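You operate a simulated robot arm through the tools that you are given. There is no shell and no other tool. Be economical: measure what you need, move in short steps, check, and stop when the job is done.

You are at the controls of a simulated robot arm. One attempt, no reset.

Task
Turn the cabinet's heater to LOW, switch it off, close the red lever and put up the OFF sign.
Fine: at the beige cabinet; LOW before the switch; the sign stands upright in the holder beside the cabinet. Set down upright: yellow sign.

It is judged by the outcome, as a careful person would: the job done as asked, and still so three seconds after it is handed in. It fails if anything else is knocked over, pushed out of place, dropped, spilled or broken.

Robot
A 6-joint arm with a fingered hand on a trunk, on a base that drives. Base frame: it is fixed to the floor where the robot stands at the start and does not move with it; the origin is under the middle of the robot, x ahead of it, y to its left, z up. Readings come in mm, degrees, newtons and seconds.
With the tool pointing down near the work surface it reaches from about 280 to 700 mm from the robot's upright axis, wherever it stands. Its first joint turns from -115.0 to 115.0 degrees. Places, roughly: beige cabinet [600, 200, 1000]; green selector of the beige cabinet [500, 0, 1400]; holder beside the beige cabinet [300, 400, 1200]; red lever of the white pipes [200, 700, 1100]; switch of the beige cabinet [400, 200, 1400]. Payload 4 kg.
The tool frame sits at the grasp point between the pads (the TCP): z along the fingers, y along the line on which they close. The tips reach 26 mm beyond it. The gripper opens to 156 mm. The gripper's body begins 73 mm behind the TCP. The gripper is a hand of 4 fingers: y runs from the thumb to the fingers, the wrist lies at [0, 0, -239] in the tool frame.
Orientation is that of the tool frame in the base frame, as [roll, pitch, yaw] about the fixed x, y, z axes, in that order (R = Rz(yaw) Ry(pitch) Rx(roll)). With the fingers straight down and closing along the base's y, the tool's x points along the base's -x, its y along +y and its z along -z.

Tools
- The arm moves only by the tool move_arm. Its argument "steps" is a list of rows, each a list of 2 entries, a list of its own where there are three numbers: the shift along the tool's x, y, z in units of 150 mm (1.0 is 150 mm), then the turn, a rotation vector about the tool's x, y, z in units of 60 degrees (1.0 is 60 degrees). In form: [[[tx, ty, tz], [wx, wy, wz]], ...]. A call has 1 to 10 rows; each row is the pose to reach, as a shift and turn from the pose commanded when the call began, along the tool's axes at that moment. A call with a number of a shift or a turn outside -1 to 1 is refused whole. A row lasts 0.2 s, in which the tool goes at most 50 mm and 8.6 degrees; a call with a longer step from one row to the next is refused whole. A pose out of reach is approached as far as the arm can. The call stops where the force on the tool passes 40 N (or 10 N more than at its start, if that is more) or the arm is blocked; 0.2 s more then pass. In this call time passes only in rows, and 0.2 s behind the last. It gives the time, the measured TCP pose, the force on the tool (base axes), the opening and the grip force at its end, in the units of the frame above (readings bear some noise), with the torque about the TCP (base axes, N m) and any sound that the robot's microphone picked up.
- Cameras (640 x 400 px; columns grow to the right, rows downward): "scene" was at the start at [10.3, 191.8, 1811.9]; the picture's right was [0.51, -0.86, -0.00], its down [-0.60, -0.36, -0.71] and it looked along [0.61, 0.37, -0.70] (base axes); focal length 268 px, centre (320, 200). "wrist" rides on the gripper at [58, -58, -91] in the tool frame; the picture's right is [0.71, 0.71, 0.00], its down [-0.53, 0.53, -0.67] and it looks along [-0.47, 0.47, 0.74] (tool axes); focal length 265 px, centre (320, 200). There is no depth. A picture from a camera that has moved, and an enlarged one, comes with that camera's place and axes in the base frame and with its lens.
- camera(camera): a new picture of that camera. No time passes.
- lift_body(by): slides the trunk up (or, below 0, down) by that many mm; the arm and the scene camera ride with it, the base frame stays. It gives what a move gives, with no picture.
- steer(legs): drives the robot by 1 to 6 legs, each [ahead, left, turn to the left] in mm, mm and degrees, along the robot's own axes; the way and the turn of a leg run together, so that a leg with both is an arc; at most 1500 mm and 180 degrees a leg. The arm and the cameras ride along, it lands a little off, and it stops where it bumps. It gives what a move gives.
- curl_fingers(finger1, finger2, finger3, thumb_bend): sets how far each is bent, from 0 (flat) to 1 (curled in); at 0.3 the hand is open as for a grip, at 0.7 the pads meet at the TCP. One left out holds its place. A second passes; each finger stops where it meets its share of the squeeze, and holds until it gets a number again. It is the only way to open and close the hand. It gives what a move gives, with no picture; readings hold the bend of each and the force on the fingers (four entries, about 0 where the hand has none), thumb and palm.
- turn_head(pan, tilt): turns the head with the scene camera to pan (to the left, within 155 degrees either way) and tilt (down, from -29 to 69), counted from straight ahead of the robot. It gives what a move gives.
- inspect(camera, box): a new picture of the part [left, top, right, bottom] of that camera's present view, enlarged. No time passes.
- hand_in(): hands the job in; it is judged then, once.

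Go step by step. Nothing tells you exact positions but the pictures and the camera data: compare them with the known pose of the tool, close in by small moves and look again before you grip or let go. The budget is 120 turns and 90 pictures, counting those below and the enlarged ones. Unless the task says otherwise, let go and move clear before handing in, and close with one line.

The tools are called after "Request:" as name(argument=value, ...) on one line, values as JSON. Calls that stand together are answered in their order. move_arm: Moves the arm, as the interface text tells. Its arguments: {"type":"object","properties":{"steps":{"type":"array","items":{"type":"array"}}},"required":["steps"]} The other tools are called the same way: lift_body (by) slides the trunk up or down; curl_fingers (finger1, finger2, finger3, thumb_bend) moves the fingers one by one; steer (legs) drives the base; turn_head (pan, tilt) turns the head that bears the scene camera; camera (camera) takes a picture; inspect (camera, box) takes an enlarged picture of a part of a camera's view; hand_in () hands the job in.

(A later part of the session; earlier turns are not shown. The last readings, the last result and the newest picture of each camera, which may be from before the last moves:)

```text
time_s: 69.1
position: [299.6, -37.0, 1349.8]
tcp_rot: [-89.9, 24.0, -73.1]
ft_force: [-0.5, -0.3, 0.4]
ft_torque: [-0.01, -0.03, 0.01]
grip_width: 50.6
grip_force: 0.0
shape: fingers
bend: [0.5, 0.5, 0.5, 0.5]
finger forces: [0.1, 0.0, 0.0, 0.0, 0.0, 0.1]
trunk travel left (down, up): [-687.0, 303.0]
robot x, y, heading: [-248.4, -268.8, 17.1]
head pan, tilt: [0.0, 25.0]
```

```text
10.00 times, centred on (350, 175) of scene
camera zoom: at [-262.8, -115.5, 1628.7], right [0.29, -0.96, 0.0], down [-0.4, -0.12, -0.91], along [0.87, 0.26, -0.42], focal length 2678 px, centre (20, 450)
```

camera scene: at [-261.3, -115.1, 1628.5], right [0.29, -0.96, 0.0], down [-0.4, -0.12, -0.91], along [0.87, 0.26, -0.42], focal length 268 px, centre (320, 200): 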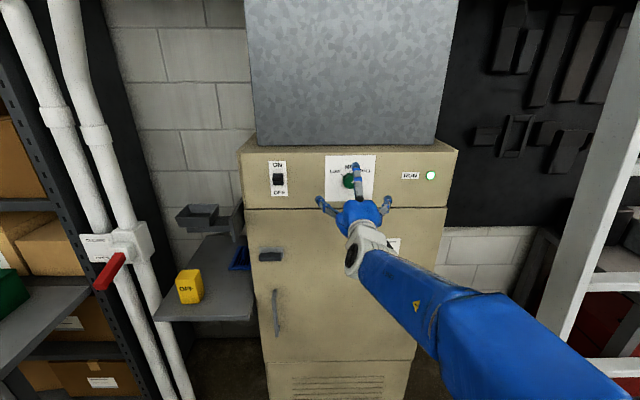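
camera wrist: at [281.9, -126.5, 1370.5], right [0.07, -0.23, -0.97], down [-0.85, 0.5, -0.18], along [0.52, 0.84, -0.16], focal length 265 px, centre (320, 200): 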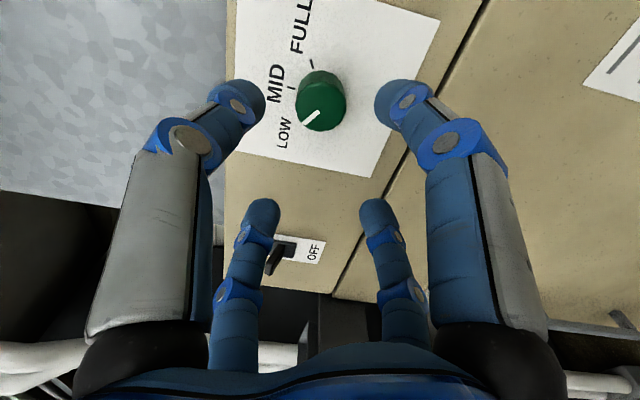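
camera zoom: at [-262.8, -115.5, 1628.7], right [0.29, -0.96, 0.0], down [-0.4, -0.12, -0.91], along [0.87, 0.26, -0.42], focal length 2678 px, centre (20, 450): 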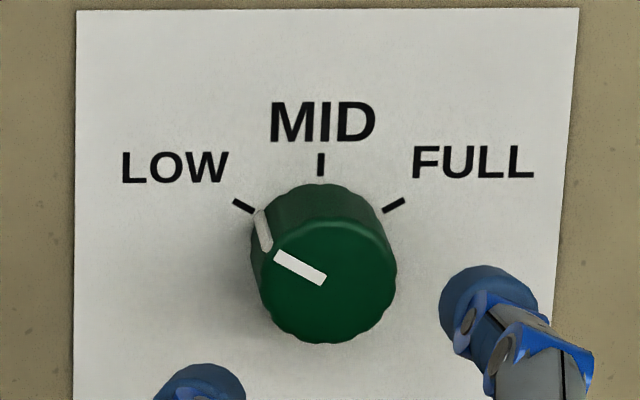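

The knob is right at LOW now. Next I rotate the hand back to neutral, move it left and above the switch, close the fingers, and look.

Request:
move_arm(steps=[[[-0.12, 0.055, 0], [0, 0, 0.14]], [[-0.24, 0.11, 0], [0, 0, 0.28]], [[-0.36, 0.165, 0], [0, 0, 0.42]], [[-0.48, 0.22, 0], [0, 0, 0.56]], [[-0.6, 0.27, 0], [0, 0, 0.7]], [[-0.72, 0.325, 0], [0, 0, 0.84]], [[-0.85, 0.38, 0], [0, 0, 0.98]]])

Request:
move_arm(steps=[[[-0.2, 0.2, 0], [0, 0, 0.05]], [[-0.453, 0.415, 0], [0, 0, 0.11]]])

Request:
curl_fingers(finger1=0.68, finger2=0.68, finger3=0.68, thumb_bend=0.68)

Request:
camera(camera="wrist")

Request:
inspect(camera="scene", box=[240, 130, 340, 210])

```text
time_s: 70.7
position: [260.5, 97.0, 1349.8]
tcp_rot: [-90.4, 82.9, -73.3]
ft_force: [0.0, -0.6, 0.0]
ft_torque: [0.02, -0.01, 0.0]
grip_width: 50.7
grip_force: 0.1
shape: fingers
bend: [0.5, 0.5, 0.5, 0.5]
finger forces: [0.1, 0.0, 0.1, 0.1, 0.0, 0.1]
trunk travel left (down, up): [-687.0, 303.0]
robot x, y, heading: [-250.9, -269.4, 16.9]
head pan, tilt: [0.0, 25.0]
```

```text
time_s: 71.3
position: [238.4, 165.7, 1411.2]
tcp_rot: [-86.7, 89.5, -69.9]
ft_force: [-1.1, 0.5, 0.1]
ft_torque: [0.02, 0.03, 0.02]
grip_width: 50.4
grip_force: 0.1
shape: fingers
bend: [0.5, 0.5, 0.5, 0.5]
finger forces: [0.0, 0.0, 0.0, 0.0, 0.0, 0.1]
trunk travel left (down, up): [-687.0, 303.0]
robot x, y, heading: [-246.3, -264.6, 16.7]
head pan, tilt: [0.0, 25.0]
```

```text
time_s: 72.3
position: [239.6, 164.6, 1410.9]
tcp_rot: [-86.9, 89.5, -70.1]
ft_force: [0.0, 0.3, -0.4]
ft_torque: [0.01, 0.03, 0.01]
grip_width: 1.9
grip_force: 0.0
shape: fingers
bend: [0.68, 0.68, 0.68, 0.68]
finger forces: [0.0, 0.0, 0.1, 0.1, 0.0, 0.1]
trunk travel left (down, up): [-687.0, 303.0]
robot x, y, heading: [-249.2, -271.9, 16.9]
head pan, tilt: [0.0, 25.0]
```

```text
59 pictures are left
camera wrist: at [168.8, 82.6, 1354.2], right [-0.2, 0.67, -0.71], down [-0.79, 0.31, 0.52], along [0.57, 0.67, 0.47], focal length 265 px, centre (320, 200)
```

wrist: 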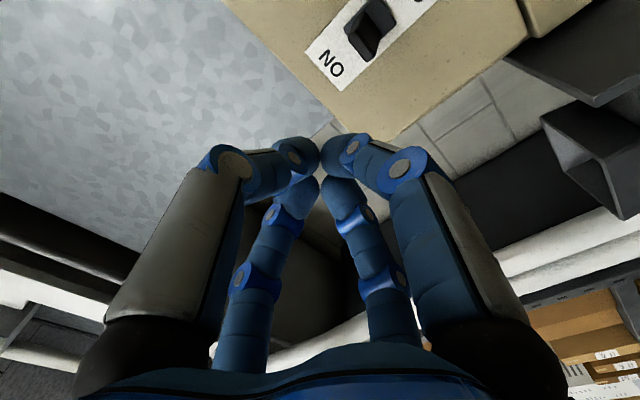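

```text
5.00 times, centred on (290, 170) of scene
camera zoom: at [-261.8, -115.4, 1628.6], right [0.29, -0.96, 0.0], down [-0.4, -0.12, -0.91], along [0.87, 0.26, -0.42], focal length 1339 px, centre (470, 350)
```

zoom: 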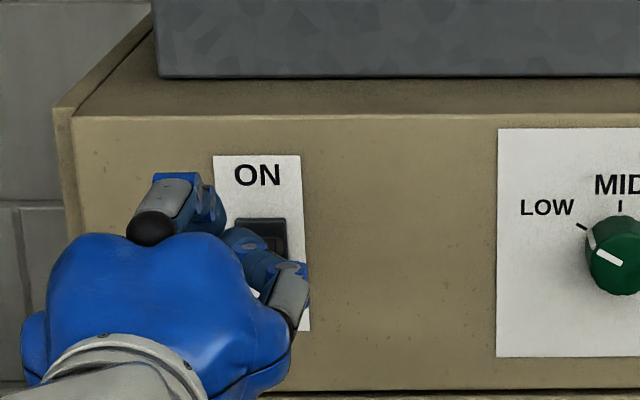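

The hand is above the switch, about 180 mm from the panel. I advance 135 mm at this height and check clearance.

Request:
move_arm(steps=[[[0, 0, 0.3], [0, 0, 0]], [[0, 0, 0.6], [0, 0, 0]], [[0, 0, 0.9], [0, 0, 0]]])

Request:
camera(camera="wrist")

Request:
inspect(camera="scene", box=[240, 130, 340, 210])

```text
time_s: 73.1
position: [373.2, 206.8, 1408.7]
tcp_rot: [-103.2, 89.3, -86.4]
ft_force: [0.0, 0.5, 0.1]
ft_torque: [0.02, 0.0, -0.01]
grip_width: 1.4
grip_force: 0.0
shape: fingers
bend: [0.68, 0.68, 0.68, 0.68]
finger forces: [0.1, 0.0, 0.0, 0.0, 0.0, 0.1]
trunk travel left (down, up): [-687.0, 303.0]
robot x, y, heading: [-248.5, -266.0, 16.7]
head pan, tilt: [0.0, 25.0]
```

```text
57 pictures are left
camera wrist: at [302.5, 124.1, 1351.4], right [-0.2, 0.67, -0.71], down [-0.79, 0.32, 0.52], along [0.57, 0.67, 0.47], focal length 265 px, centre (320, 200)
```

wrist: 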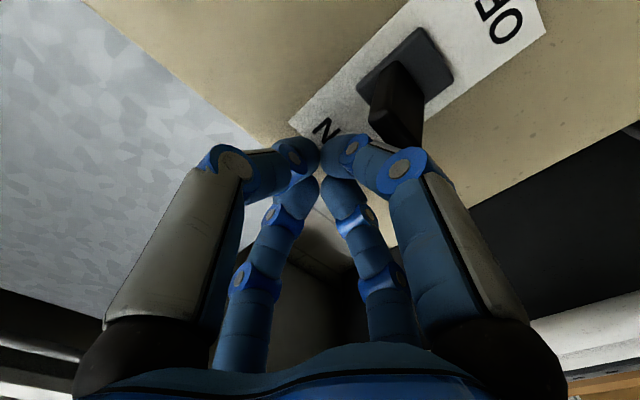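

```text
5.00 times, centred on (290, 170) of scene
camera zoom: at [-258.1, -113.0, 1628.3], right [0.29, -0.96, 0.0], down [-0.41, -0.12, -0.9], along [0.87, 0.26, -0.43], focal length 1339 px, centre (470, 350)
```

zoom: 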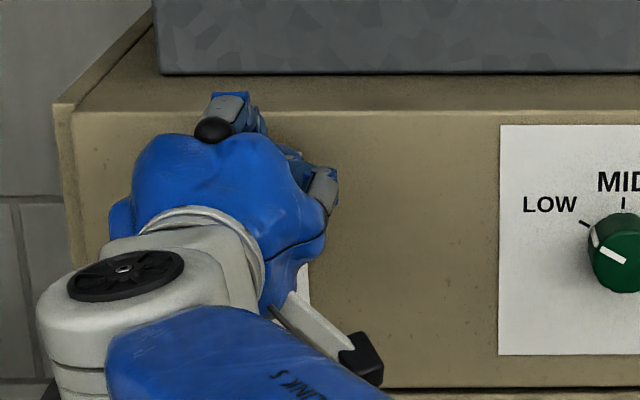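

Aligned above the toggle with about 14 mm fingertip clearance. I press down in small steps.

Request:
move_arm(steps=[[[0.1, 0, 0], [0, 0, 0]], [[0.2, 0, 0], [0, 0, 0]], [[0.27, 0, 0], [0, 0, 0]], [[0.34, 0, 0], [0, 0, 0]], [[0.41, 0, 0], [0, 0, 0]], [[0.47, 0, 0], [0, 0, 0]]])

Request:
camera(camera="wrist")

Request:
camera(camera="scene")

```text
time_s: 74.5
position: [363.3, 200.6, 1350.4]
tcp_rot: [-17.6, 88.9, -0.8]
ft_force: [-5.7, 0.2, 29.6]
ft_torque: [-0.06, -0.56, 0.07]
grip_width: 1.2
grip_force: 16.9
shape: fingers
bend: [0.73, 0.67, 0.66, 0.68]
finger forces: [12.3, 2.5, 0.0, 0.0, 18.4, 0.0]
trunk travel left (down, up): [-687.0, 303.0]
robot x, y, heading: [-250.5, -267.1, 16.8]
head pan, tilt: [0.0, 25.0]
```

```text
55 pictures are left
camera wrist: at [293.6, 119.5, 1292.0], right [-0.19, 0.68, -0.71], down [-0.8, 0.31, 0.51], along [0.57, 0.67, 0.48], focal length 265 px, centre (320, 200)
```

wrist: 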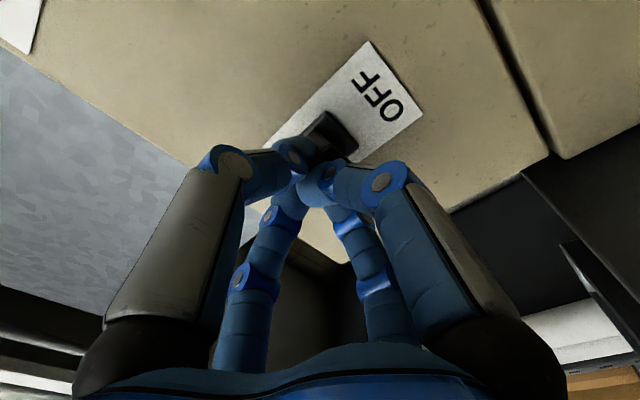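

```text
54 pictures are left
camera scene: at [-267.1, -117.6, 1629.3], right [0.29, -0.96, 0.0], down [-0.4, -0.12, -0.91], along [0.87, 0.26, -0.42], focal length 268 px, centre (320, 200)
```

scene: 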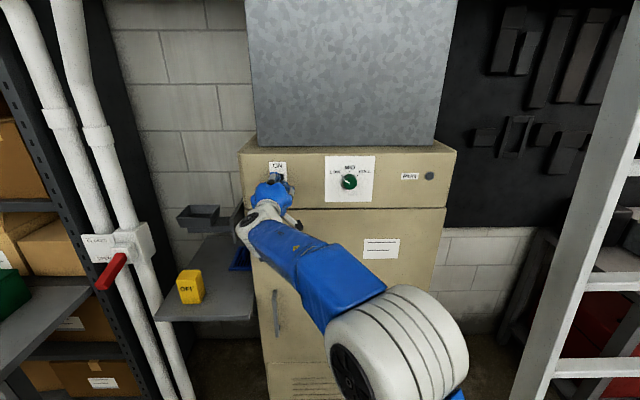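

The RUN lamp went dark, so the switch is off. I retract straight back and check it.

Request:
move_arm(steps=[[[-0.05, 0, -0.15], [0, 0, 0]], [[-0.05, 0, -0.4], [0, 0, 0]], [[-0.05, 0, -0.7], [0, 0, 0]], [[-0.05, 0, -1.0], [0, 0, 0]]])

Request:
camera(camera="wrist")

Request:
inspect(camera="scene", box=[240, 130, 440, 255])

```text
time_s: 75.5
position: [223.9, 157.4, 1345.1]
tcp_rot: [-81.1, 89.5, -64.2]
ft_force: [-0.9, -0.6, 0.4]
ft_torque: [0.06, 0.04, 0.02]
grip_width: 1.1
grip_force: 0.1
shape: fingers
bend: [0.68, 0.68, 0.68, 0.68]
finger forces: [0.0, 0.0, 0.1, 0.0, 0.0, 0.1]
trunk travel left (down, up): [-687.0, 303.0]
robot x, y, heading: [-246.4, -266.6, 16.9]
head pan, tilt: [0.0, 25.0]
```

```text
53 pictures are left
camera wrist: at [152.9, 76.0, 1288.2], right [-0.2, 0.67, -0.71], down [-0.79, 0.31, 0.52], along [0.57, 0.67, 0.47], focal length 265 px, centre (320, 200)
```

wrist: 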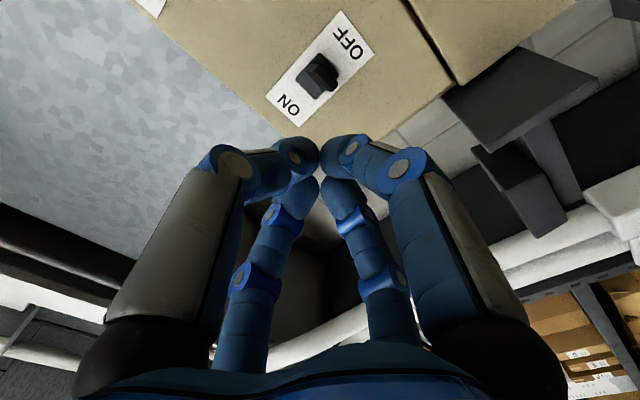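

```text
3.20 times, centred on (340, 192) of scene
camera zoom: at [-264.4, -116.3, 1628.7], right [0.29, -0.96, 0.0], down [-0.4, -0.12, -0.91], along [0.87, 0.26, -0.42], focal length 857 px, centre (256, 224)
```

zoom: 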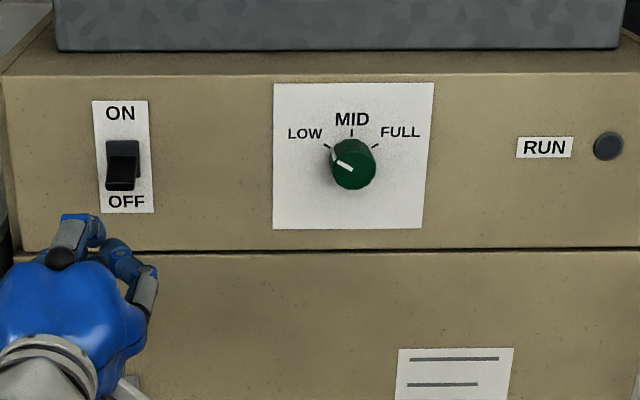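

LOW and OFF are both confirmed. Next comes the lever: handle from about (226, 700, 1108) to its end about (153, 695, 1048), to be lifted toward CLOSED. I drive over, keeping clear of the shelf.

Request:
steer(legs=[[-120, 0, 0], [0, 518, 0], [100, 0, 0]])

Request:
turn_head(pan=0, tilt=35)

Request:
camera(camera="scene")

Request:
camera(camera="wrist")

```text
time_s: 85.8
position: [54.4, 648.4, 1343.1]
tcp_rot: [-93.5, 89.3, -76.5]
ft_force: [0.2, 0.4, -0.2]
ft_torque: [0.02, 0.01, 0.01]
grip_width: 1.2
grip_force: 0.1
shape: fingers
bend: [0.68, 0.68, 0.68, 0.68]
finger forces: [0.0, 0.1, 0.0, 0.1, 0.1, 0.0]
trunk travel left (down, up): [-687.0, 303.0]
robot x, y, heading: [-418.2, 216.7, 17.3]
head pan, tilt: [0.0, 25.0]
```

```text
time_s: 86.5
position: [53.0, 646.5, 1344.3]
tcp_rot: [-83.1, 89.5, -66.0]
ft_force: [0.1, -0.3, -1.3]
ft_torque: [-0.06, 0.0, 0.02]
grip_width: 1.5
grip_force: 0.1
shape: fingers
bend: [0.68, 0.68, 0.68, 0.68]
finger forces: [0.1, 0.0, 0.0, 0.1, 0.1, 0.1]
trunk travel left (down, up): [-687.0, 303.0]
robot x, y, heading: [-416.7, 220.2, 17.2]
head pan, tilt: [0.0, 35.0]
```

```text
51 pictures are left
camera scene: at [-434.7, 368.7, 1613.0], right [0.3, -0.96, 0.0], down [-0.55, -0.17, -0.82], along [0.78, 0.24, -0.57], focal length 268 px, centre (320, 200)
```

scene: 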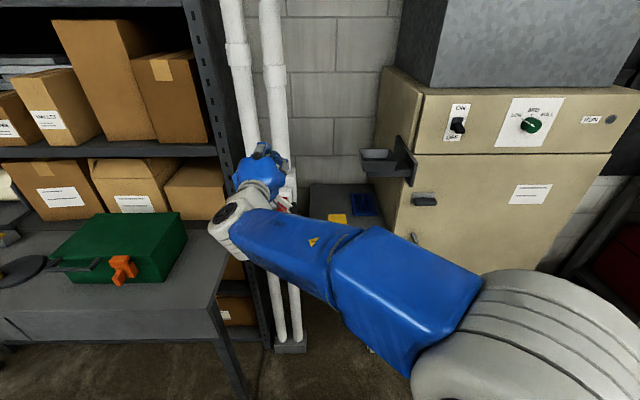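

```text
50 pictures are left
camera wrist: at [-17.4, 563.6, 1288.2], right [-0.21, 0.67, -0.71], down [-0.8, 0.31, 0.52], along [0.57, 0.67, 0.47], focal length 265 px, centre (320, 200)
```

wrist: 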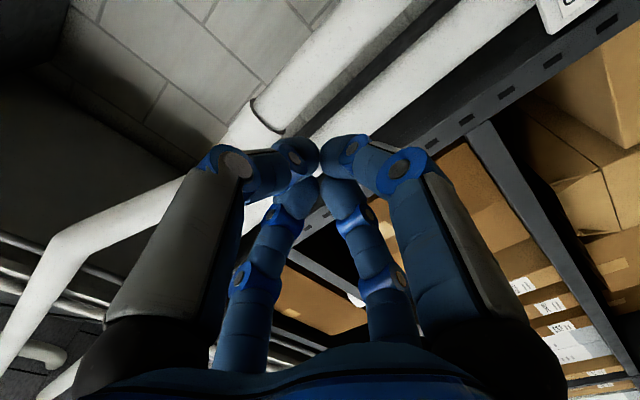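

The lever is behind the hand. I rotate the hand 45° so that the lever will lie between two fingers, lower the trunk, and look.

Request:
move_arm(steps=[[[0, 0, 0], [0, 0, 0.14]], [[0, 0, 0], [0, 0, 0.28]], [[0, 0, 0], [0, 0, 0.42]], [[0, 0, 0], [0, 0, 0.56]], [[0, 0, 0], [0, 0, 0.7]], [[0, 0, 0], [0, 0, 0.75]]])

Request:
lift_body(by=-355)

Request:
camera(camera="scene")

Request:
camera(camera="wrist")

```text
time_s: 87.9
position: [53.4, 647.2, 1344.3]
tcp_rot: [90.0, 45.3, 107.1]
ft_force: [-0.3, -0.5, -0.1]
ft_torque: [0.01, -0.03, 0.06]
grip_width: 1.5
grip_force: 0.1
shape: fingers
bend: [0.68, 0.68, 0.68, 0.68]
finger forces: [0.0, 0.0, 0.0, 0.1, 0.1, 0.0]
trunk travel left (down, up): [-687.0, 303.0]
robot x, y, heading: [-416.0, 219.3, 17.2]
head pan, tilt: [0.0, 35.0]
```

```text
time_s: 91.4
position: [53.8, 646.0, 988.7]
tcp_rot: [89.9, 45.6, 107.1]
ft_force: [-0.3, 0.2, -0.1]
ft_torque: [-0.02, 0.02, -0.03]
grip_width: 1.3
grip_force: 0.0
shape: fingers
bend: [0.68, 0.68, 0.68, 0.68]
finger forces: [0.0, 0.0, 0.1, 0.1, 0.0, 0.0]
trunk travel left (down, up): [-332.0, 658.0]
robot x, y, heading: [-417.8, 220.8, 17.2]
head pan, tilt: [0.0, 35.0]
```

```text
49 pictures are left
camera scene: at [-433.6, 370.1, 1257.8], right [0.3, -0.96, 0.0], down [-0.55, -0.17, -0.82], along [0.78, 0.24, -0.57], focal length 268 px, centre (320, 200)
```

scene: 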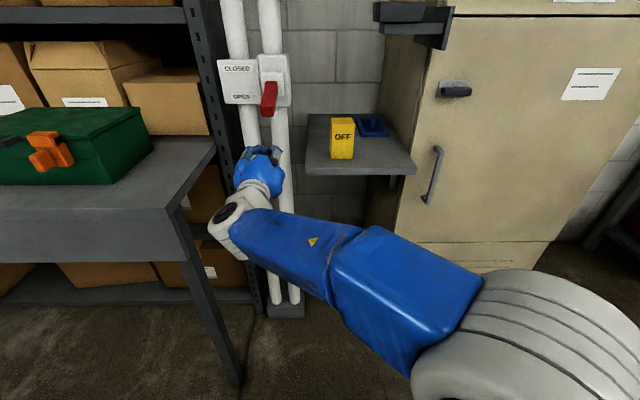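

```text
48 pictures are left
camera wrist: at [-33.6, 620.0, 908.2], right [-0.29, 0.96, -0.01], down [-0.64, -0.19, 0.74], along [0.71, 0.23, 0.67], focal length 265 px, centre (320, 200)
```

wrist: 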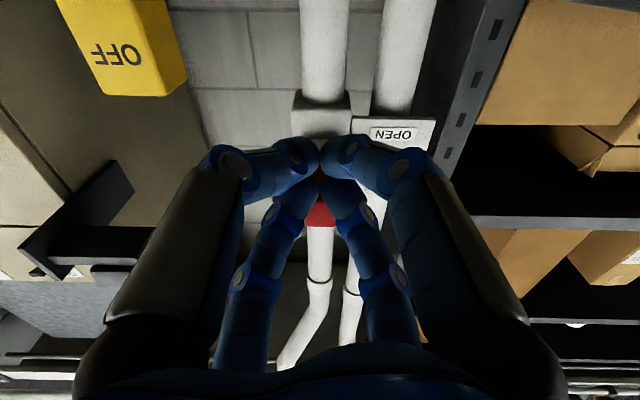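

The lever lines up with the hand in the wrist view. I zoom in once more to refine it before going under.

Request:
inspect(camera="scene", box=[210, 40, 310, 200])

Request:
inspect(camera="scene", box=[300, 0, 480, 190])

```text
2.50 times, centred on (260, 120) of scene
camera zoom: at [-433.6, 370.1, 1257.8], right [0.3, -0.96, 0.0], down [-0.55, -0.17, -0.82], along [0.78, 0.24, -0.57], focal length 670 px, centre (470, 400)
```

zoom: 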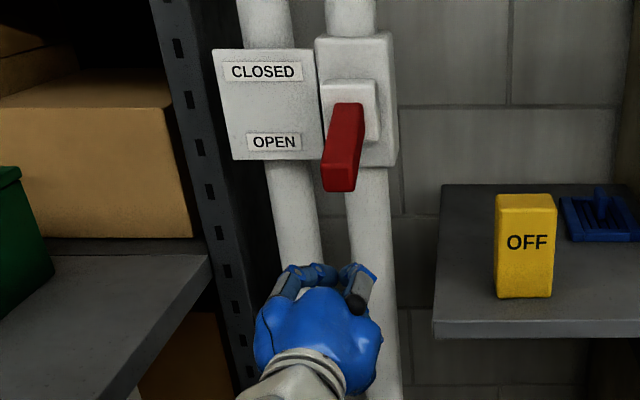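

```text
2.11 times, centred on (390, 95) of scene
camera zoom: at [-433.6, 370.1, 1257.8], right [0.3, -0.96, 0.0], down [-0.55, -0.17, -0.82], along [0.78, 0.24, -0.57], focal length 564 px, centre (173, 421)
```

zoom: 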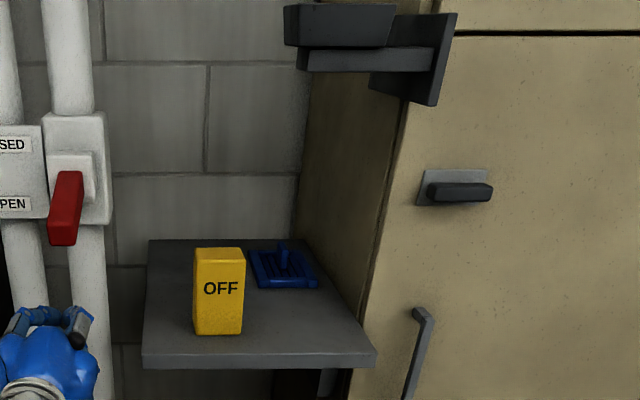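

The holder is the grey pocket on the bracket beside the cabinet. First I lower 25 mm, go forward under the lever and check.

Request:
move_arm(steps=[[[0.118, -0.118, 0.1], [0, 0, 0]], [[0.118, -0.118, 0.3], [0, 0, 0]], [[0.118, -0.118, 0.55], [0, 0, 0]], [[0.118, -0.118, 0.77], [0, 0, 0]]])

Request:
camera(camera="wrist")

Request:
inspect(camera="scene", box=[210, 40, 310, 200])

```text
time_s: 92.4
position: [164.2, 683.1, 962.5]
tcp_rot: [90.0, 45.7, 107.2]
ft_force: [0.6, 0.0, 0.8]
ft_torque: [-0.02, -0.01, -0.03]
grip_width: 1.3
grip_force: 0.0
shape: fingers
bend: [0.68, 0.68, 0.68, 0.68]
finger forces: [0.0, 0.0, 0.1, 0.1, 0.1, 0.1]
trunk travel left (down, up): [-332.0, 658.0]
robot x, y, heading: [-416.9, 215.6, 17.0]
head pan, tilt: [0.0, 35.0]
```

```text
45 pictures are left
camera wrist: at [75.8, 654.7, 881.8], right [-0.29, 0.96, -0.01], down [-0.64, -0.19, 0.74], along [0.71, 0.23, 0.67], focal length 265 px, centre (320, 200)
```

wrist: 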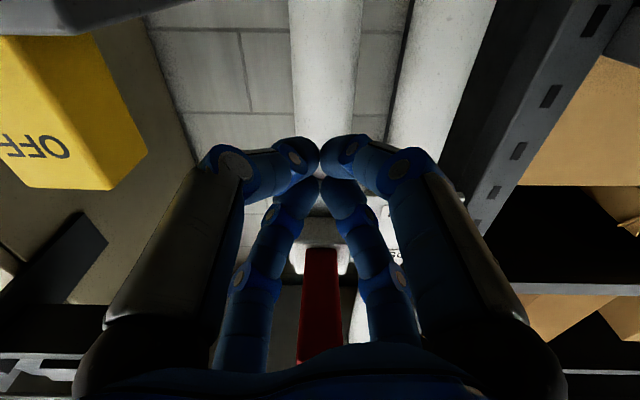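

```text
2.50 times, centred on (260, 120) of scene
camera zoom: at [-433.3, 370.4, 1257.7], right [0.3, -0.96, 0.0], down [-0.55, -0.17, -0.82], along [0.78, 0.24, -0.57], focal length 670 px, centre (470, 400)
```

zoom: 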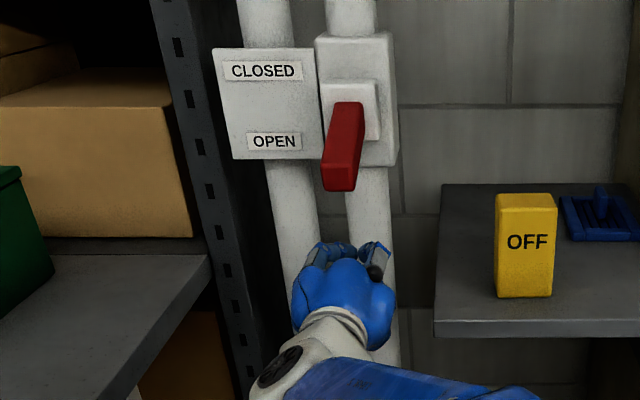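

The lever's end projects further out than I thought, so I back up 30 mm to bear near its end and lift in small steps.

Request:
move_arm(steps=[[[0, 0, -0.2], [0, 0, 0]], [[-0.14, 0.14, -0.2], [0, 0, 0]], [[-0.25, 0.25, -0.2], [0, 0, 0]], [[-0.32, 0.32, -0.2], [0, 0, 0]], [[-0.39, 0.39, -0.2], [0, 0, 0]], [[-0.46, 0.46, -0.2], [0, 0, 0]], [[-0.53, 0.53, -0.2], [0, 0, 0]], [[-0.6, 0.6, -0.2], [0, 0, 0]], [[-0.67, 0.67, -0.2], [0, 0, 0]]])

Request:
camera(camera="wrist")

Request:
inspect(camera="scene", box=[210, 40, 310, 200])

```text
time_s: 94.4
position: [135.1, 674.4, 1105.4]
tcp_rot: [90.2, 45.6, 107.2]
ft_force: [0.2, 0.1, -2.8]
ft_torque: [-0.02, 0.05, -0.03]
grip_width: 1.4
grip_force: 1.4
shape: fingers
bend: [0.68, 0.68, 0.68, 0.68]
finger forces: [0.1, 2.2, 1.5, 0.1, 0.1, 0.1]
trunk travel left (down, up): [-332.0, 658.0]
robot x, y, heading: [-411.2, 221.2, 17.2]
head pan, tilt: [0.0, 35.0]
```

```text
43 pictures are left
camera wrist: at [47.6, 646.0, 1024.8], right [-0.29, 0.96, -0.01], down [-0.64, -0.19, 0.74], along [0.71, 0.23, 0.67], focal length 265 px, centre (320, 200)
```

wrist: 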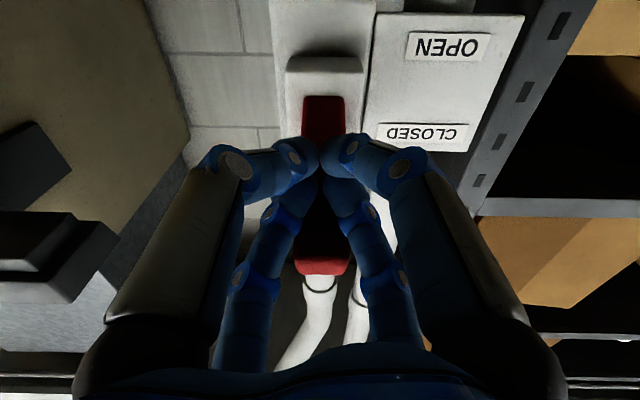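

```text
2.50 times, centred on (260, 120) of scene
camera zoom: at [-433.3, 370.4, 1257.7], right [0.3, -0.96, 0.0], down [-0.55, -0.17, -0.82], along [0.78, 0.24, -0.57], focal length 670 px, centre (470, 400)
```

zoom: 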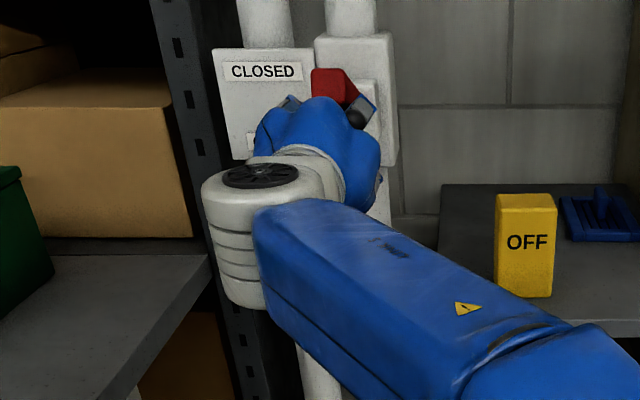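

The lever is rising easily and already points near CLOSED. I continue until it meets its stop.

Request:
move_arm(steps=[[[-0.05, 0.05, 0], [0, 0, 0]], [[-0.1, 0.1, 0], [0, 0, 0]], [[-0.15, 0.15, 0], [0, 0, 0]], [[-0.2, 0.2, 0], [0, 0, 0]]])

Request:
inspect(camera="scene", box=[210, 0, 310, 160])

Request:
camera(camera="wrist")

```text
time_s: 95.4
position: [134.8, 673.0, 1149.0]
tcp_rot: [90.0, 45.5, 107.1]
ft_force: [-0.2, -0.3, -1.8]
ft_torque: [0.0, 0.01, -0.02]
grip_width: 1.6
grip_force: 1.1
shape: fingers
bend: [0.68, 0.69, 0.69, 0.68]
finger forces: [0.0, 1.2, 1.2, 0.1, 0.1, 0.0]
trunk travel left (down, up): [-332.0, 658.0]
robot x, y, heading: [-418.8, 216.5, 17.1]
head pan, tilt: [0.0, 35.0]
```

```text
2.50 times, centred on (260, 80) of scene
camera zoom: at [-433.5, 370.2, 1257.8], right [0.3, -0.96, 0.0], down [-0.55, -0.17, -0.82], along [0.78, 0.24, -0.57], focal length 670 px, centre (470, 500)
```

zoom: 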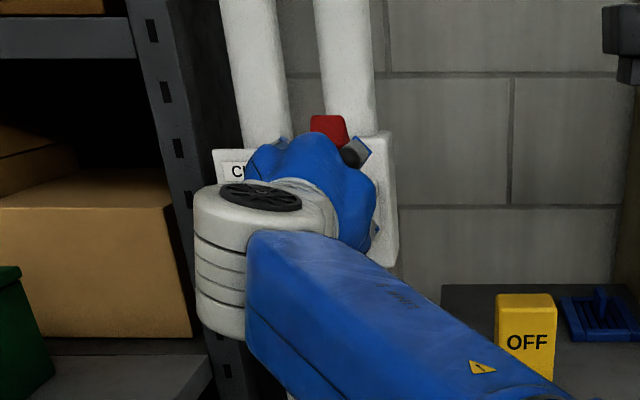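

```text
40 pictures are left
camera wrist: at [47.9, 646.3, 1067.9], right [-0.29, 0.96, -0.01], down [-0.64, -0.19, 0.74], along [0.71, 0.23, 0.67], focal length 265 px, centre (320, 200)
```

wrist: 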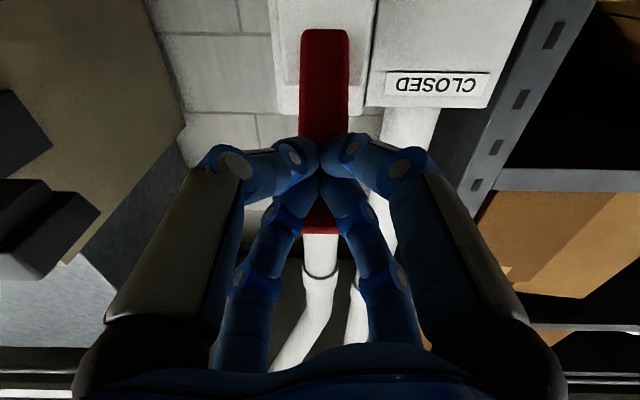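

There is no resistance yet, so I raise further in small steps.

Request:
move_arm(steps=[[[-0.04, 0.04, 0], [0, 0, 0]], [[-0.08, 0.08, 0], [0, 0, 0]], [[-0.12, 0.12, 0], [0, 0, 0]], [[-0.16, 0.16, 0], [0, 0, 0]], [[-0.2, 0.2, 0], [0, 0, 0]]])

Request:
inspect(camera="scene", box=[210, 0, 310, 160])

```text
time_s: 96.4
position: [135.2, 677.4, 1166.8]
tcp_rot: [91.8, 45.7, 108.3]
ft_force: [-16.1, -9.7, -18.9]
ft_torque: [0.04, 0.32, -0.19]
grip_width: 7.5
grip_force: 18.8
shape: fingers
bend: [0.66, 0.72, 0.71, 0.66]
finger forces: [0.1, 10.8, 26.7, 0.0, 0.0, 0.0]
trunk travel left (down, up): [-332.0, 658.0]
robot x, y, heading: [-410.3, 220.6, 17.4]
head pan, tilt: [0.0, 35.0]
stopped in row 4: the force on the tool passed its limit at 43 N (the readings are from after the stop); the commanded pose is now the measured one
```

```text
2.50 times, centred on (260, 80) of scene
camera zoom: at [-434.6, 369.8, 1257.9], right [0.29, -0.96, 0.0], down [-0.55, -0.17, -0.82], along [0.78, 0.24, -0.57], focal length 670 px, centre (470, 500)
```

zoom: 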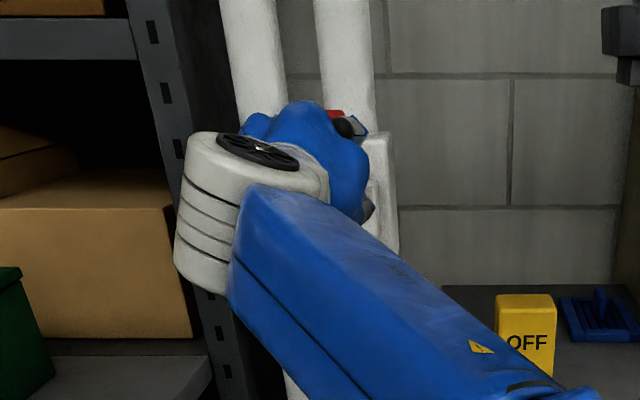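

It met the stop. I lower away, retract, and inspect the lever.

Request:
move_arm(steps=[[[0.1, -0.1, 0], [0, 0, 0]], [[0.25, -0.25, 0], [0, 0, 0]], [[0.35, -0.35, -0.25], [0, 0, 0]], [[0.35, -0.35, -0.55], [0, 0, 0]], [[0.35, -0.35, -0.85], [0, 0, 0]]])

Request:
inspect(camera="scene", box=[210, 0, 310, 160])

Request:
camera(camera="wrist")

```text
time_s: 97.6
position: [14.3, 636.1, 1100.5]
tcp_rot: [91.2, 45.7, 108.0]
ft_force: [0.3, 0.8, -0.3]
ft_torque: [-0.02, -0.01, 0.0]
grip_width: 1.7
grip_force: 0.1
shape: fingers
bend: [0.68, 0.68, 0.68, 0.68]
finger forces: [0.0, 0.0, 0.1, 0.1, 0.0, 0.1]
trunk travel left (down, up): [-332.0, 658.0]
robot x, y, heading: [-416.5, 217.7, 17.0]
head pan, tilt: [0.0, 35.0]
```

```text
2.50 times, centred on (260, 80) of scene
camera zoom: at [-433.3, 370.2, 1257.8], right [0.29, -0.96, 0.0], down [-0.55, -0.17, -0.82], along [0.78, 0.24, -0.57], focal length 670 px, centre (470, 500)
```

zoom: 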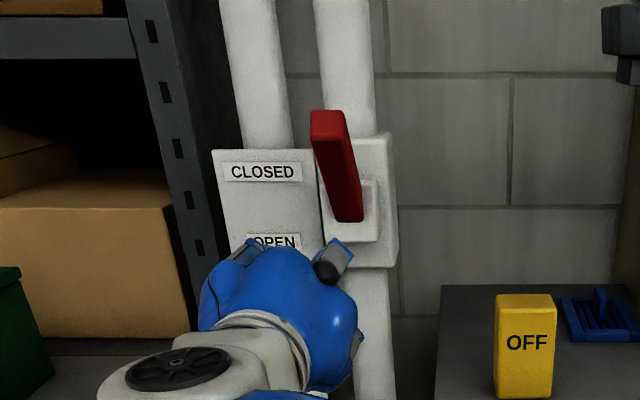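

```text
37 pictures are left
camera wrist: at [-74.2, 609.3, 1020.9], right [-0.29, 0.96, -0.01], down [-0.63, -0.18, 0.75], along [0.72, 0.23, 0.66], focal length 265 px, centre (320, 200)
```

wrist: 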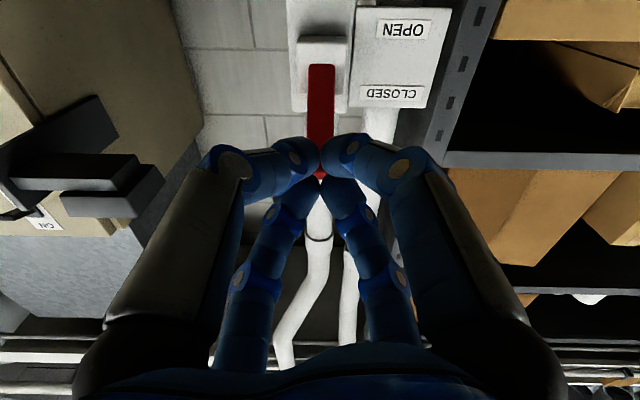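

The lever is up at CLOSED against its stop. Next is the sign, a block of about 67×45×108 mm standing at about (300, 528) on the shelf at z≈900. I raise the trunk and bring the hand back to pointing down.

Request:
lift_body(by=350)

Request:
move_arm(steps=[[[-0.08, -0.08, 0], [0, 0, -0.13]], [[-0.16, -0.16, 0], [0, 0, -0.26]], [[-0.24, -0.24, 0], [0, 0, -0.39]], [[-0.32, -0.32, 0], [0, 0, -0.52]], [[-0.4, -0.4, 0], [0, 0, -0.65]], [[-0.47, -0.47, 0], [0, 0, -0.76]]])

Request:
move_arm(steps=[[[0.1, -0.07, 0], [0, 0.14, 0]], [[0.2, -0.14, 0], [0, 0.28, 0]], [[0.3, -0.2, 0], [0, 0.42, 0]], [[0.4, -0.27, 0], [0, 0.56, 0]], [[0.5, -0.34, 0], [0, 0.7, 0]], [[0.6, -0.4, 0], [0, 0.84, 0]], [[0.73, -0.47, 0], [0, 0.98, 0]]])

Request:
move_arm(steps=[[[0, 0, 0], [0, 0.13, 0]], [[0, 0, 0], [0, 0.26, 0]], [[0, 0, 0], [0, 0.39, 0]], [[0, 0, 0], [0, 0.52, 0]]])

Request:
turn_head(pan=-10, tilt=40)

Request:
camera(camera="scene")

```text
time_s: 101.0
position: [15.1, 636.8, 1451.4]
tcp_rot: [91.2, 45.8, 108.0]
ft_force: [0.5, 0.1, 0.9]
ft_torque: [0.03, -0.01, -0.01]
grip_width: 1.7
grip_force: 0.0
shape: fingers
bend: [0.68, 0.68, 0.68, 0.68]
finger forces: [0.0, 0.0, 0.1, 0.0, 0.0, 0.1]
trunk travel left (down, up): [-682.0, 308.0]
robot x, y, heading: [-415.1, 219.2, 17.0]
head pan, tilt: [0.0, 35.0]
```

```text
time_s: 102.4
position: [43.6, 541.8, 1452.0]
tcp_rot: [-121.5, 88.3, -104.3]
ft_force: [0.2, -0.3, 0.3]
ft_torque: [0.0, 0.02, 0.04]
grip_width: 1.7
grip_force: 0.0
shape: fingers
bend: [0.68, 0.68, 0.68, 0.68]
finger forces: [0.1, 0.0, 0.0, 0.1, 0.0, 0.0]
trunk travel left (down, up): [-682.0, 308.0]
robot x, y, heading: [-417.3, 218.2, 17.2]
head pan, tilt: [0.0, 35.0]
```

```text
time_s: 104.0
position: [64.2, 475.3, 1343.0]
tcp_rot: [-178.5, 30.1, -162.0]
ft_force: [0.8, 0.1, -0.7]
ft_torque: [-0.02, 0.0, -0.02]
grip_width: 1.5
grip_force: 0.2
shape: fingers
bend: [0.68, 0.68, 0.68, 0.68]
finger forces: [0.0, 0.1, 0.1, 0.0, 0.0, 0.0]
trunk travel left (down, up): [-682.0, 308.0]
robot x, y, heading: [-415.0, 217.2, 17.3]
head pan, tilt: [0.0, 35.0]
```

```text
time_s: 105.0
position: [51.6, 465.7, 1326.9]
tcp_rot: [-178.8, -0.7, -163.0]
ft_force: [-0.7, -0.2, 0.7]
ft_torque: [0.03, -0.03, 0.0]
grip_width: 1.5
grip_force: 0.0
shape: fingers
bend: [0.68, 0.68, 0.68, 0.68]
finger forces: [0.0, 0.1, 0.0, 0.0, 0.0, 0.0]
out of reach, approached as far as the arm can: row 4
trunk travel left (down, up): [-682.0, 308.0]
robot x, y, heading: [-413.2, 217.8, 17.3]
head pan, tilt: [0.0, 35.0]
```

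```text
time_s: 105.7
position: [54.3, 467.0, 1326.6]
tcp_rot: [-178.8, -0.7, -162.9]
ft_force: [0.4, 0.4, 0.1]
ft_torque: [-0.02, 0.03, -0.01]
grip_width: 2.0
grip_force: 0.0
shape: fingers
bend: [0.68, 0.68, 0.68, 0.68]
finger forces: [0.0, 0.0, 0.1, 0.0, 0.0, 0.1]
trunk travel left (down, up): [-682.0, 308.0]
robot x, y, heading: [-416.1, 217.6, 17.0]
head pan, tilt: [-10.0, 40.0]
```

```text
36 pictures are left
camera scene: at [-431.8, 355.9, 1600.2], right [0.13, -0.99, 0.0], down [-0.64, -0.08, -0.77], along [0.76, 0.1, -0.64], focal length 268 px, centre (320, 200)
```

scene: 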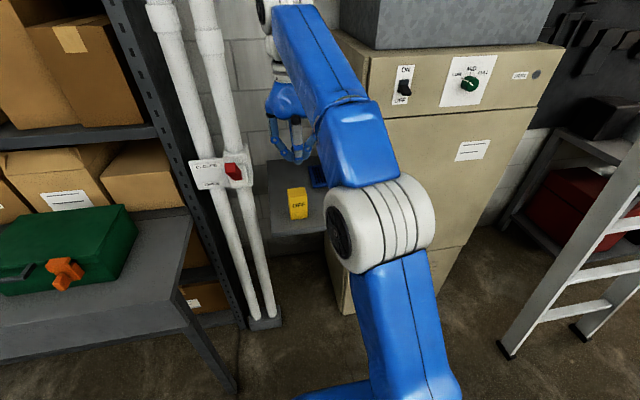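

The hand points down and the sign is in view. I open the hand and drive 200 mm forward so it comes near the sign, well above it.

Request:
curl_fingers(finger1=0.3, finger2=0.3, finger3=0.3, thumb_bend=0.3)

Request:
steer(legs=[[200, 0, 0]])

Request:
turn_head(pan=20, tilt=50)

Request:
camera(camera="scene")

Request:
camera(camera="wrist")

```text
time_s: 106.7
position: [54.3, 466.5, 1327.4]
tcp_rot: [-178.8, -0.7, -163.0]
ft_force: [-0.8, 0.0, 0.0]
ft_torque: [-0.02, 0.02, 0.0]
grip_width: 106.3
grip_force: 0.0
shape: fingers
bend: [0.3, 0.3, 0.3, 0.3]
finger forces: [0.0, 0.0, 0.0, 0.1, 0.1, 0.0]
trunk travel left (down, up): [-682.0, 308.0]
robot x, y, heading: [-415.9, 220.2, 17.3]
head pan, tilt: [-10.0, 40.0]
```

```text
time_s: 109.8
position: [240.8, 524.9, 1328.0]
tcp_rot: [-178.7, -0.6, -162.8]
ft_force: [0.0, 0.2, 1.0]
ft_torque: [-0.03, -0.03, 0.01]
grip_width: 106.2
grip_force: 0.1
shape: fingers
bend: [0.3, 0.3, 0.3, 0.3]
finger forces: [0.0, 0.1, 0.1, 0.1, 0.1, 0.0]
trunk travel left (down, up): [-682.0, 308.0]
robot x, y, heading: [-223.3, 271.4, 17.2]
head pan, tilt: [-10.0, 40.0]
```

```text
time_s: 110.8
position: [241.5, 525.0, 1326.3]
tcp_rot: [-178.7, -0.7, -162.8]
ft_force: [0.5, 0.0, -0.2]
ft_torque: [0.0, 0.03, 0.01]
grip_width: 106.3
grip_force: 0.1
shape: fingers
bend: [0.3, 0.3, 0.3, 0.3]
finger forces: [0.0, 0.1, 0.1, 0.0, 0.0, 0.0]
trunk travel left (down, up): [-682.0, 308.0]
robot x, y, heading: [-223.3, 282.6, 17.3]
head pan, tilt: [20.0, 50.0]
```

```text
35 pictures are left
camera scene: at [-266.0, 449.5, 1586.1], right [0.6, -0.8, 0.0], down [-0.61, -0.46, -0.64], along [0.51, 0.39, -0.77], focal length 268 px, centre (320, 200)
```

scene: 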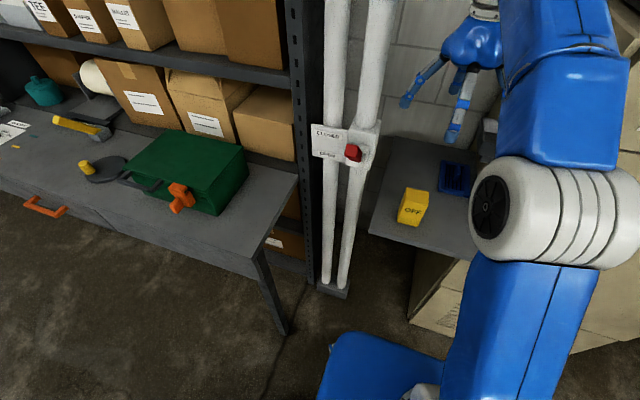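

```text
34 pictures are left
camera wrist: at [202.7, 455.4, 1420.5], right [-0.88, 0.47, -0.01], down [0.35, 0.67, 0.65], along [0.31, 0.57, -0.76], focal length 265 px, centre (320, 200)
```

wrist: 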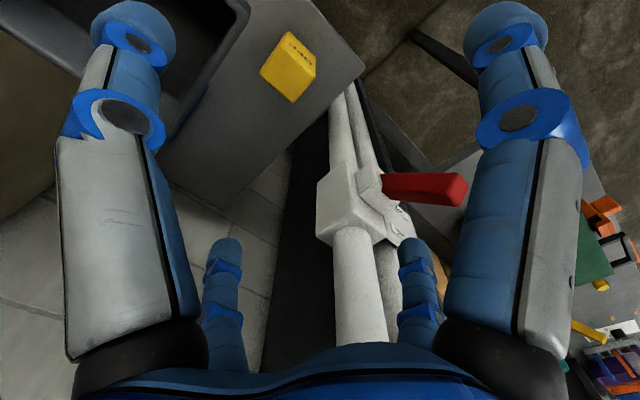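

By the wrist view the sign is at (300, 529). I move over it and lower to about 80 mm above it for a closer look.

Request:
move_arm(steps=[[[-0.2, -0.04, 0], [0, 0, 0]], [[-0.385, -0.088, 0], [0, 0, 0]]])

Request:
lift_body(by=-210)

Request:
camera(camera="wrist")

Request:
camera(camera="scene")

```text
time_s: 111.4
position: [275.6, 523.1, 1308.5]
tcp_rot: [-178.9, -0.3, -162.8]
ft_force: [-0.8, -1.1, -0.5]
ft_torque: [-0.02, -0.03, -0.01]
grip_width: 106.3
grip_force: 0.1
shape: fingers
bend: [0.3, 0.3, 0.3, 0.3]
finger forces: [0.1, 0.0, 0.0, 0.0, 0.0, 0.0]
out of reach, approached as far as the arm can: row 1, 2
trunk travel left (down, up): [-682.0, 308.0]
robot x, y, heading: [-228.0, 276.8, 17.1]
head pan, tilt: [20.0, 50.0]
```

```text
time_s: 112.2
position: [273.6, 523.3, 1270.0]
tcp_rot: [-179.0, 0.7, -162.6]
ft_force: [-4.1, 4.9, 18.4]
ft_torque: [-1.52, -0.39, -0.2]
grip_width: 109.0
grip_force: 9.7
shape: fingers
bend: [0.3, 0.3, 0.3, 0.28]
finger forces: [0.0, 0.0, 0.0, 0.0, 18.3, 0.0]
trunk travel left (down, up): [-637.0, 353.0]
robot x, y, heading: [-222.6, 275.8, 17.2]
head pan, tilt: [20.0, 50.0]
stopped: the force on the tool passed its limit at 54 N (the readings are from after the stop); the commanded pose is now the measured one
```

```text
33 pictures are left
camera wrist: at [234.0, 452.0, 1362.6], right [-0.89, 0.46, -0.02], down [0.33, 0.67, 0.67], along [0.32, 0.58, -0.75], focal length 265 px, centre (320, 200)
```

wrist: 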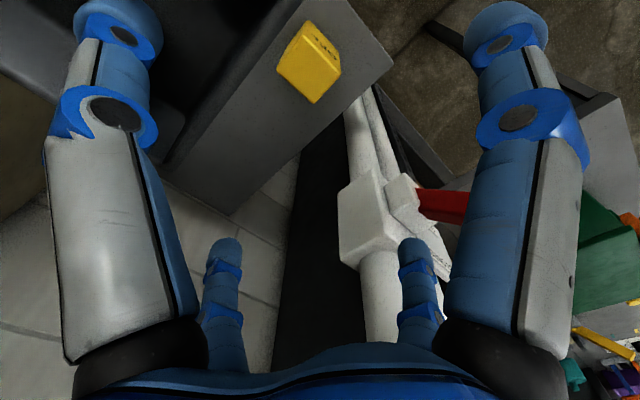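

```text
32 pictures are left
camera scene: at [-267.6, 448.8, 1540.3], right [0.61, -0.8, 0.0], down [-0.61, -0.46, -0.64], along [0.51, 0.39, -0.77], focal length 268 px, centre (320, 200)
```

scene: 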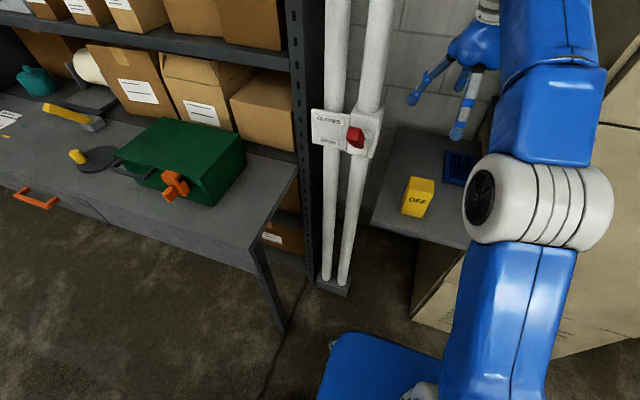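

The thumb touched the holder's rim, since the holder sits right beside and above the sign. A vertical grasp won't fit, so I raise, back out, and tilt the hand to 45° to reach in under the holder from the front.

Request:
lift_body(by=60)

Request:
steer(legs=[[-250, 0, 0]])

Request:
move_arm(steps=[[[0, 0, 0], [0, -0.14, 0]], [[0, 0, 0], [0, -0.28, 0]], [[0, 0, 0], [0, -0.42, 0]], [[0, 0, 0], [0, -0.56, 0]], [[0, 0, 0], [0, -0.7, 0]], [[0, 0, 0], [0, -0.75, 0]]])

Request:
curl_fingers(finger1=1.0)

Request:
turn_head(pan=0, tilt=40)

Request:
camera(camera="scene")

Request:
camera(camera="wrist")

```text
time_s: 113.2
position: [275.5, 523.6, 1327.3]
tcp_rot: [-178.8, 0.4, -162.7]
ft_force: [1.0, -0.6, -0.4]
ft_torque: [0.0, 0.02, 0.02]
grip_width: 106.4
grip_force: 0.0
shape: fingers
bend: [0.3, 0.3, 0.3, 0.3]
finger forces: [0.0, 0.0, 0.1, 0.0, 0.0, 0.1]
trunk travel left (down, up): [-697.0, 293.0]
robot x, y, heading: [-224.7, 276.5, 17.4]
head pan, tilt: [20.0, 50.0]
```

```text
time_s: 117.0
position: [33.6, 446.2, 1329.4]
tcp_rot: [-179.0, 0.6, -162.7]
ft_force: [0.3, -0.1, 0.2]
ft_torque: [0.04, -0.02, -0.01]
grip_width: 106.4
grip_force: 0.0
shape: fingers
bend: [0.3, 0.3, 0.3, 0.3]
finger forces: [0.0, 0.0, 0.1, 0.0, 0.0, 0.0]
trunk travel left (down, up): [-697.0, 293.0]
robot x, y, heading: [-471.0, 198.7, 17.0]
head pan, tilt: [20.0, 50.0]
```

```text
time_s: 118.4
position: [34.1, 446.3, 1328.4]
tcp_rot: [-178.5, 45.6, -161.6]
ft_force: [-0.5, -0.2, -0.4]
ft_torque: [-0.03, 0.0, 0.03]
grip_width: 106.7
grip_force: 0.0
shape: fingers
bend: [0.3, 0.3, 0.3, 0.3]
finger forces: [0.0, 0.0, 0.0, 0.0, 0.0, 0.0]
trunk travel left (down, up): [-697.0, 293.0]
robot x, y, heading: [-470.5, 203.7, 17.2]
head pan, tilt: [20.0, 50.0]
```

```text
time_s: 119.4
position: [34.4, 447.8, 1328.1]
tcp_rot: [-178.5, 45.4, -161.7]
ft_force: [0.1, -0.6, 0.4]
ft_torque: [0.0, 0.0, 0.01]
grip_width: 87.8
grip_force: 0.0
shape: fingers
bend: [1.0, 0.3, 0.3, 0.3]
finger forces: [0.0, 0.0, 0.0, 0.0, 0.0, 0.0]
trunk travel left (down, up): [-697.0, 293.0]
robot x, y, heading: [-468.7, 198.0, 17.2]
head pan, tilt: [20.0, 50.0]
```

```text
time_s: 120.3
position: [32.7, 447.7, 1327.8]
tcp_rot: [-178.5, 45.6, -161.7]
ft_force: [0.0, -0.9, 0.5]
ft_torque: [0.03, 0.0, -0.02]
grip_width: 88.0
grip_force: 0.1
shape: fingers
bend: [1.0, 0.3, 0.3, 0.3]
finger forces: [0.1, 0.0, 0.0, 0.0, 0.1, 0.2]
trunk travel left (down, up): [-697.0, 293.0]
robot x, y, heading: [-471.9, 202.9, 17.3]
head pan, tilt: [0.0, 40.0]
```

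```text
31 pictures are left
camera scene: at [-490.7, 352.9, 1614.8], right [0.29, -0.96, 0.0], down [-0.61, -0.19, -0.77], along [0.73, 0.23, -0.64], focal length 268 px, centre (320, 200)
```

scene: 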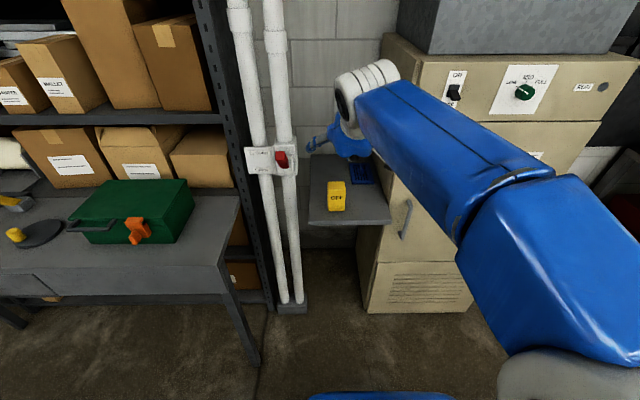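

```text
30 pictures are left
camera wrist: at [-50.6, 361.4, 1352.4], right [-0.68, 0.52, -0.52], down [-0.26, 0.48, 0.83], along [0.68, 0.7, -0.19], focal length 265 px, centre (320, 200)
```

wrist: 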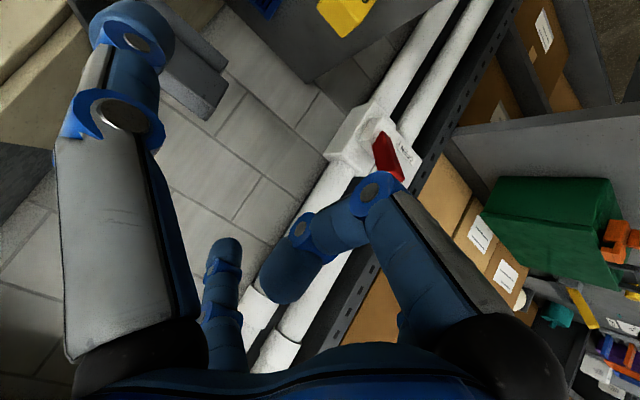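

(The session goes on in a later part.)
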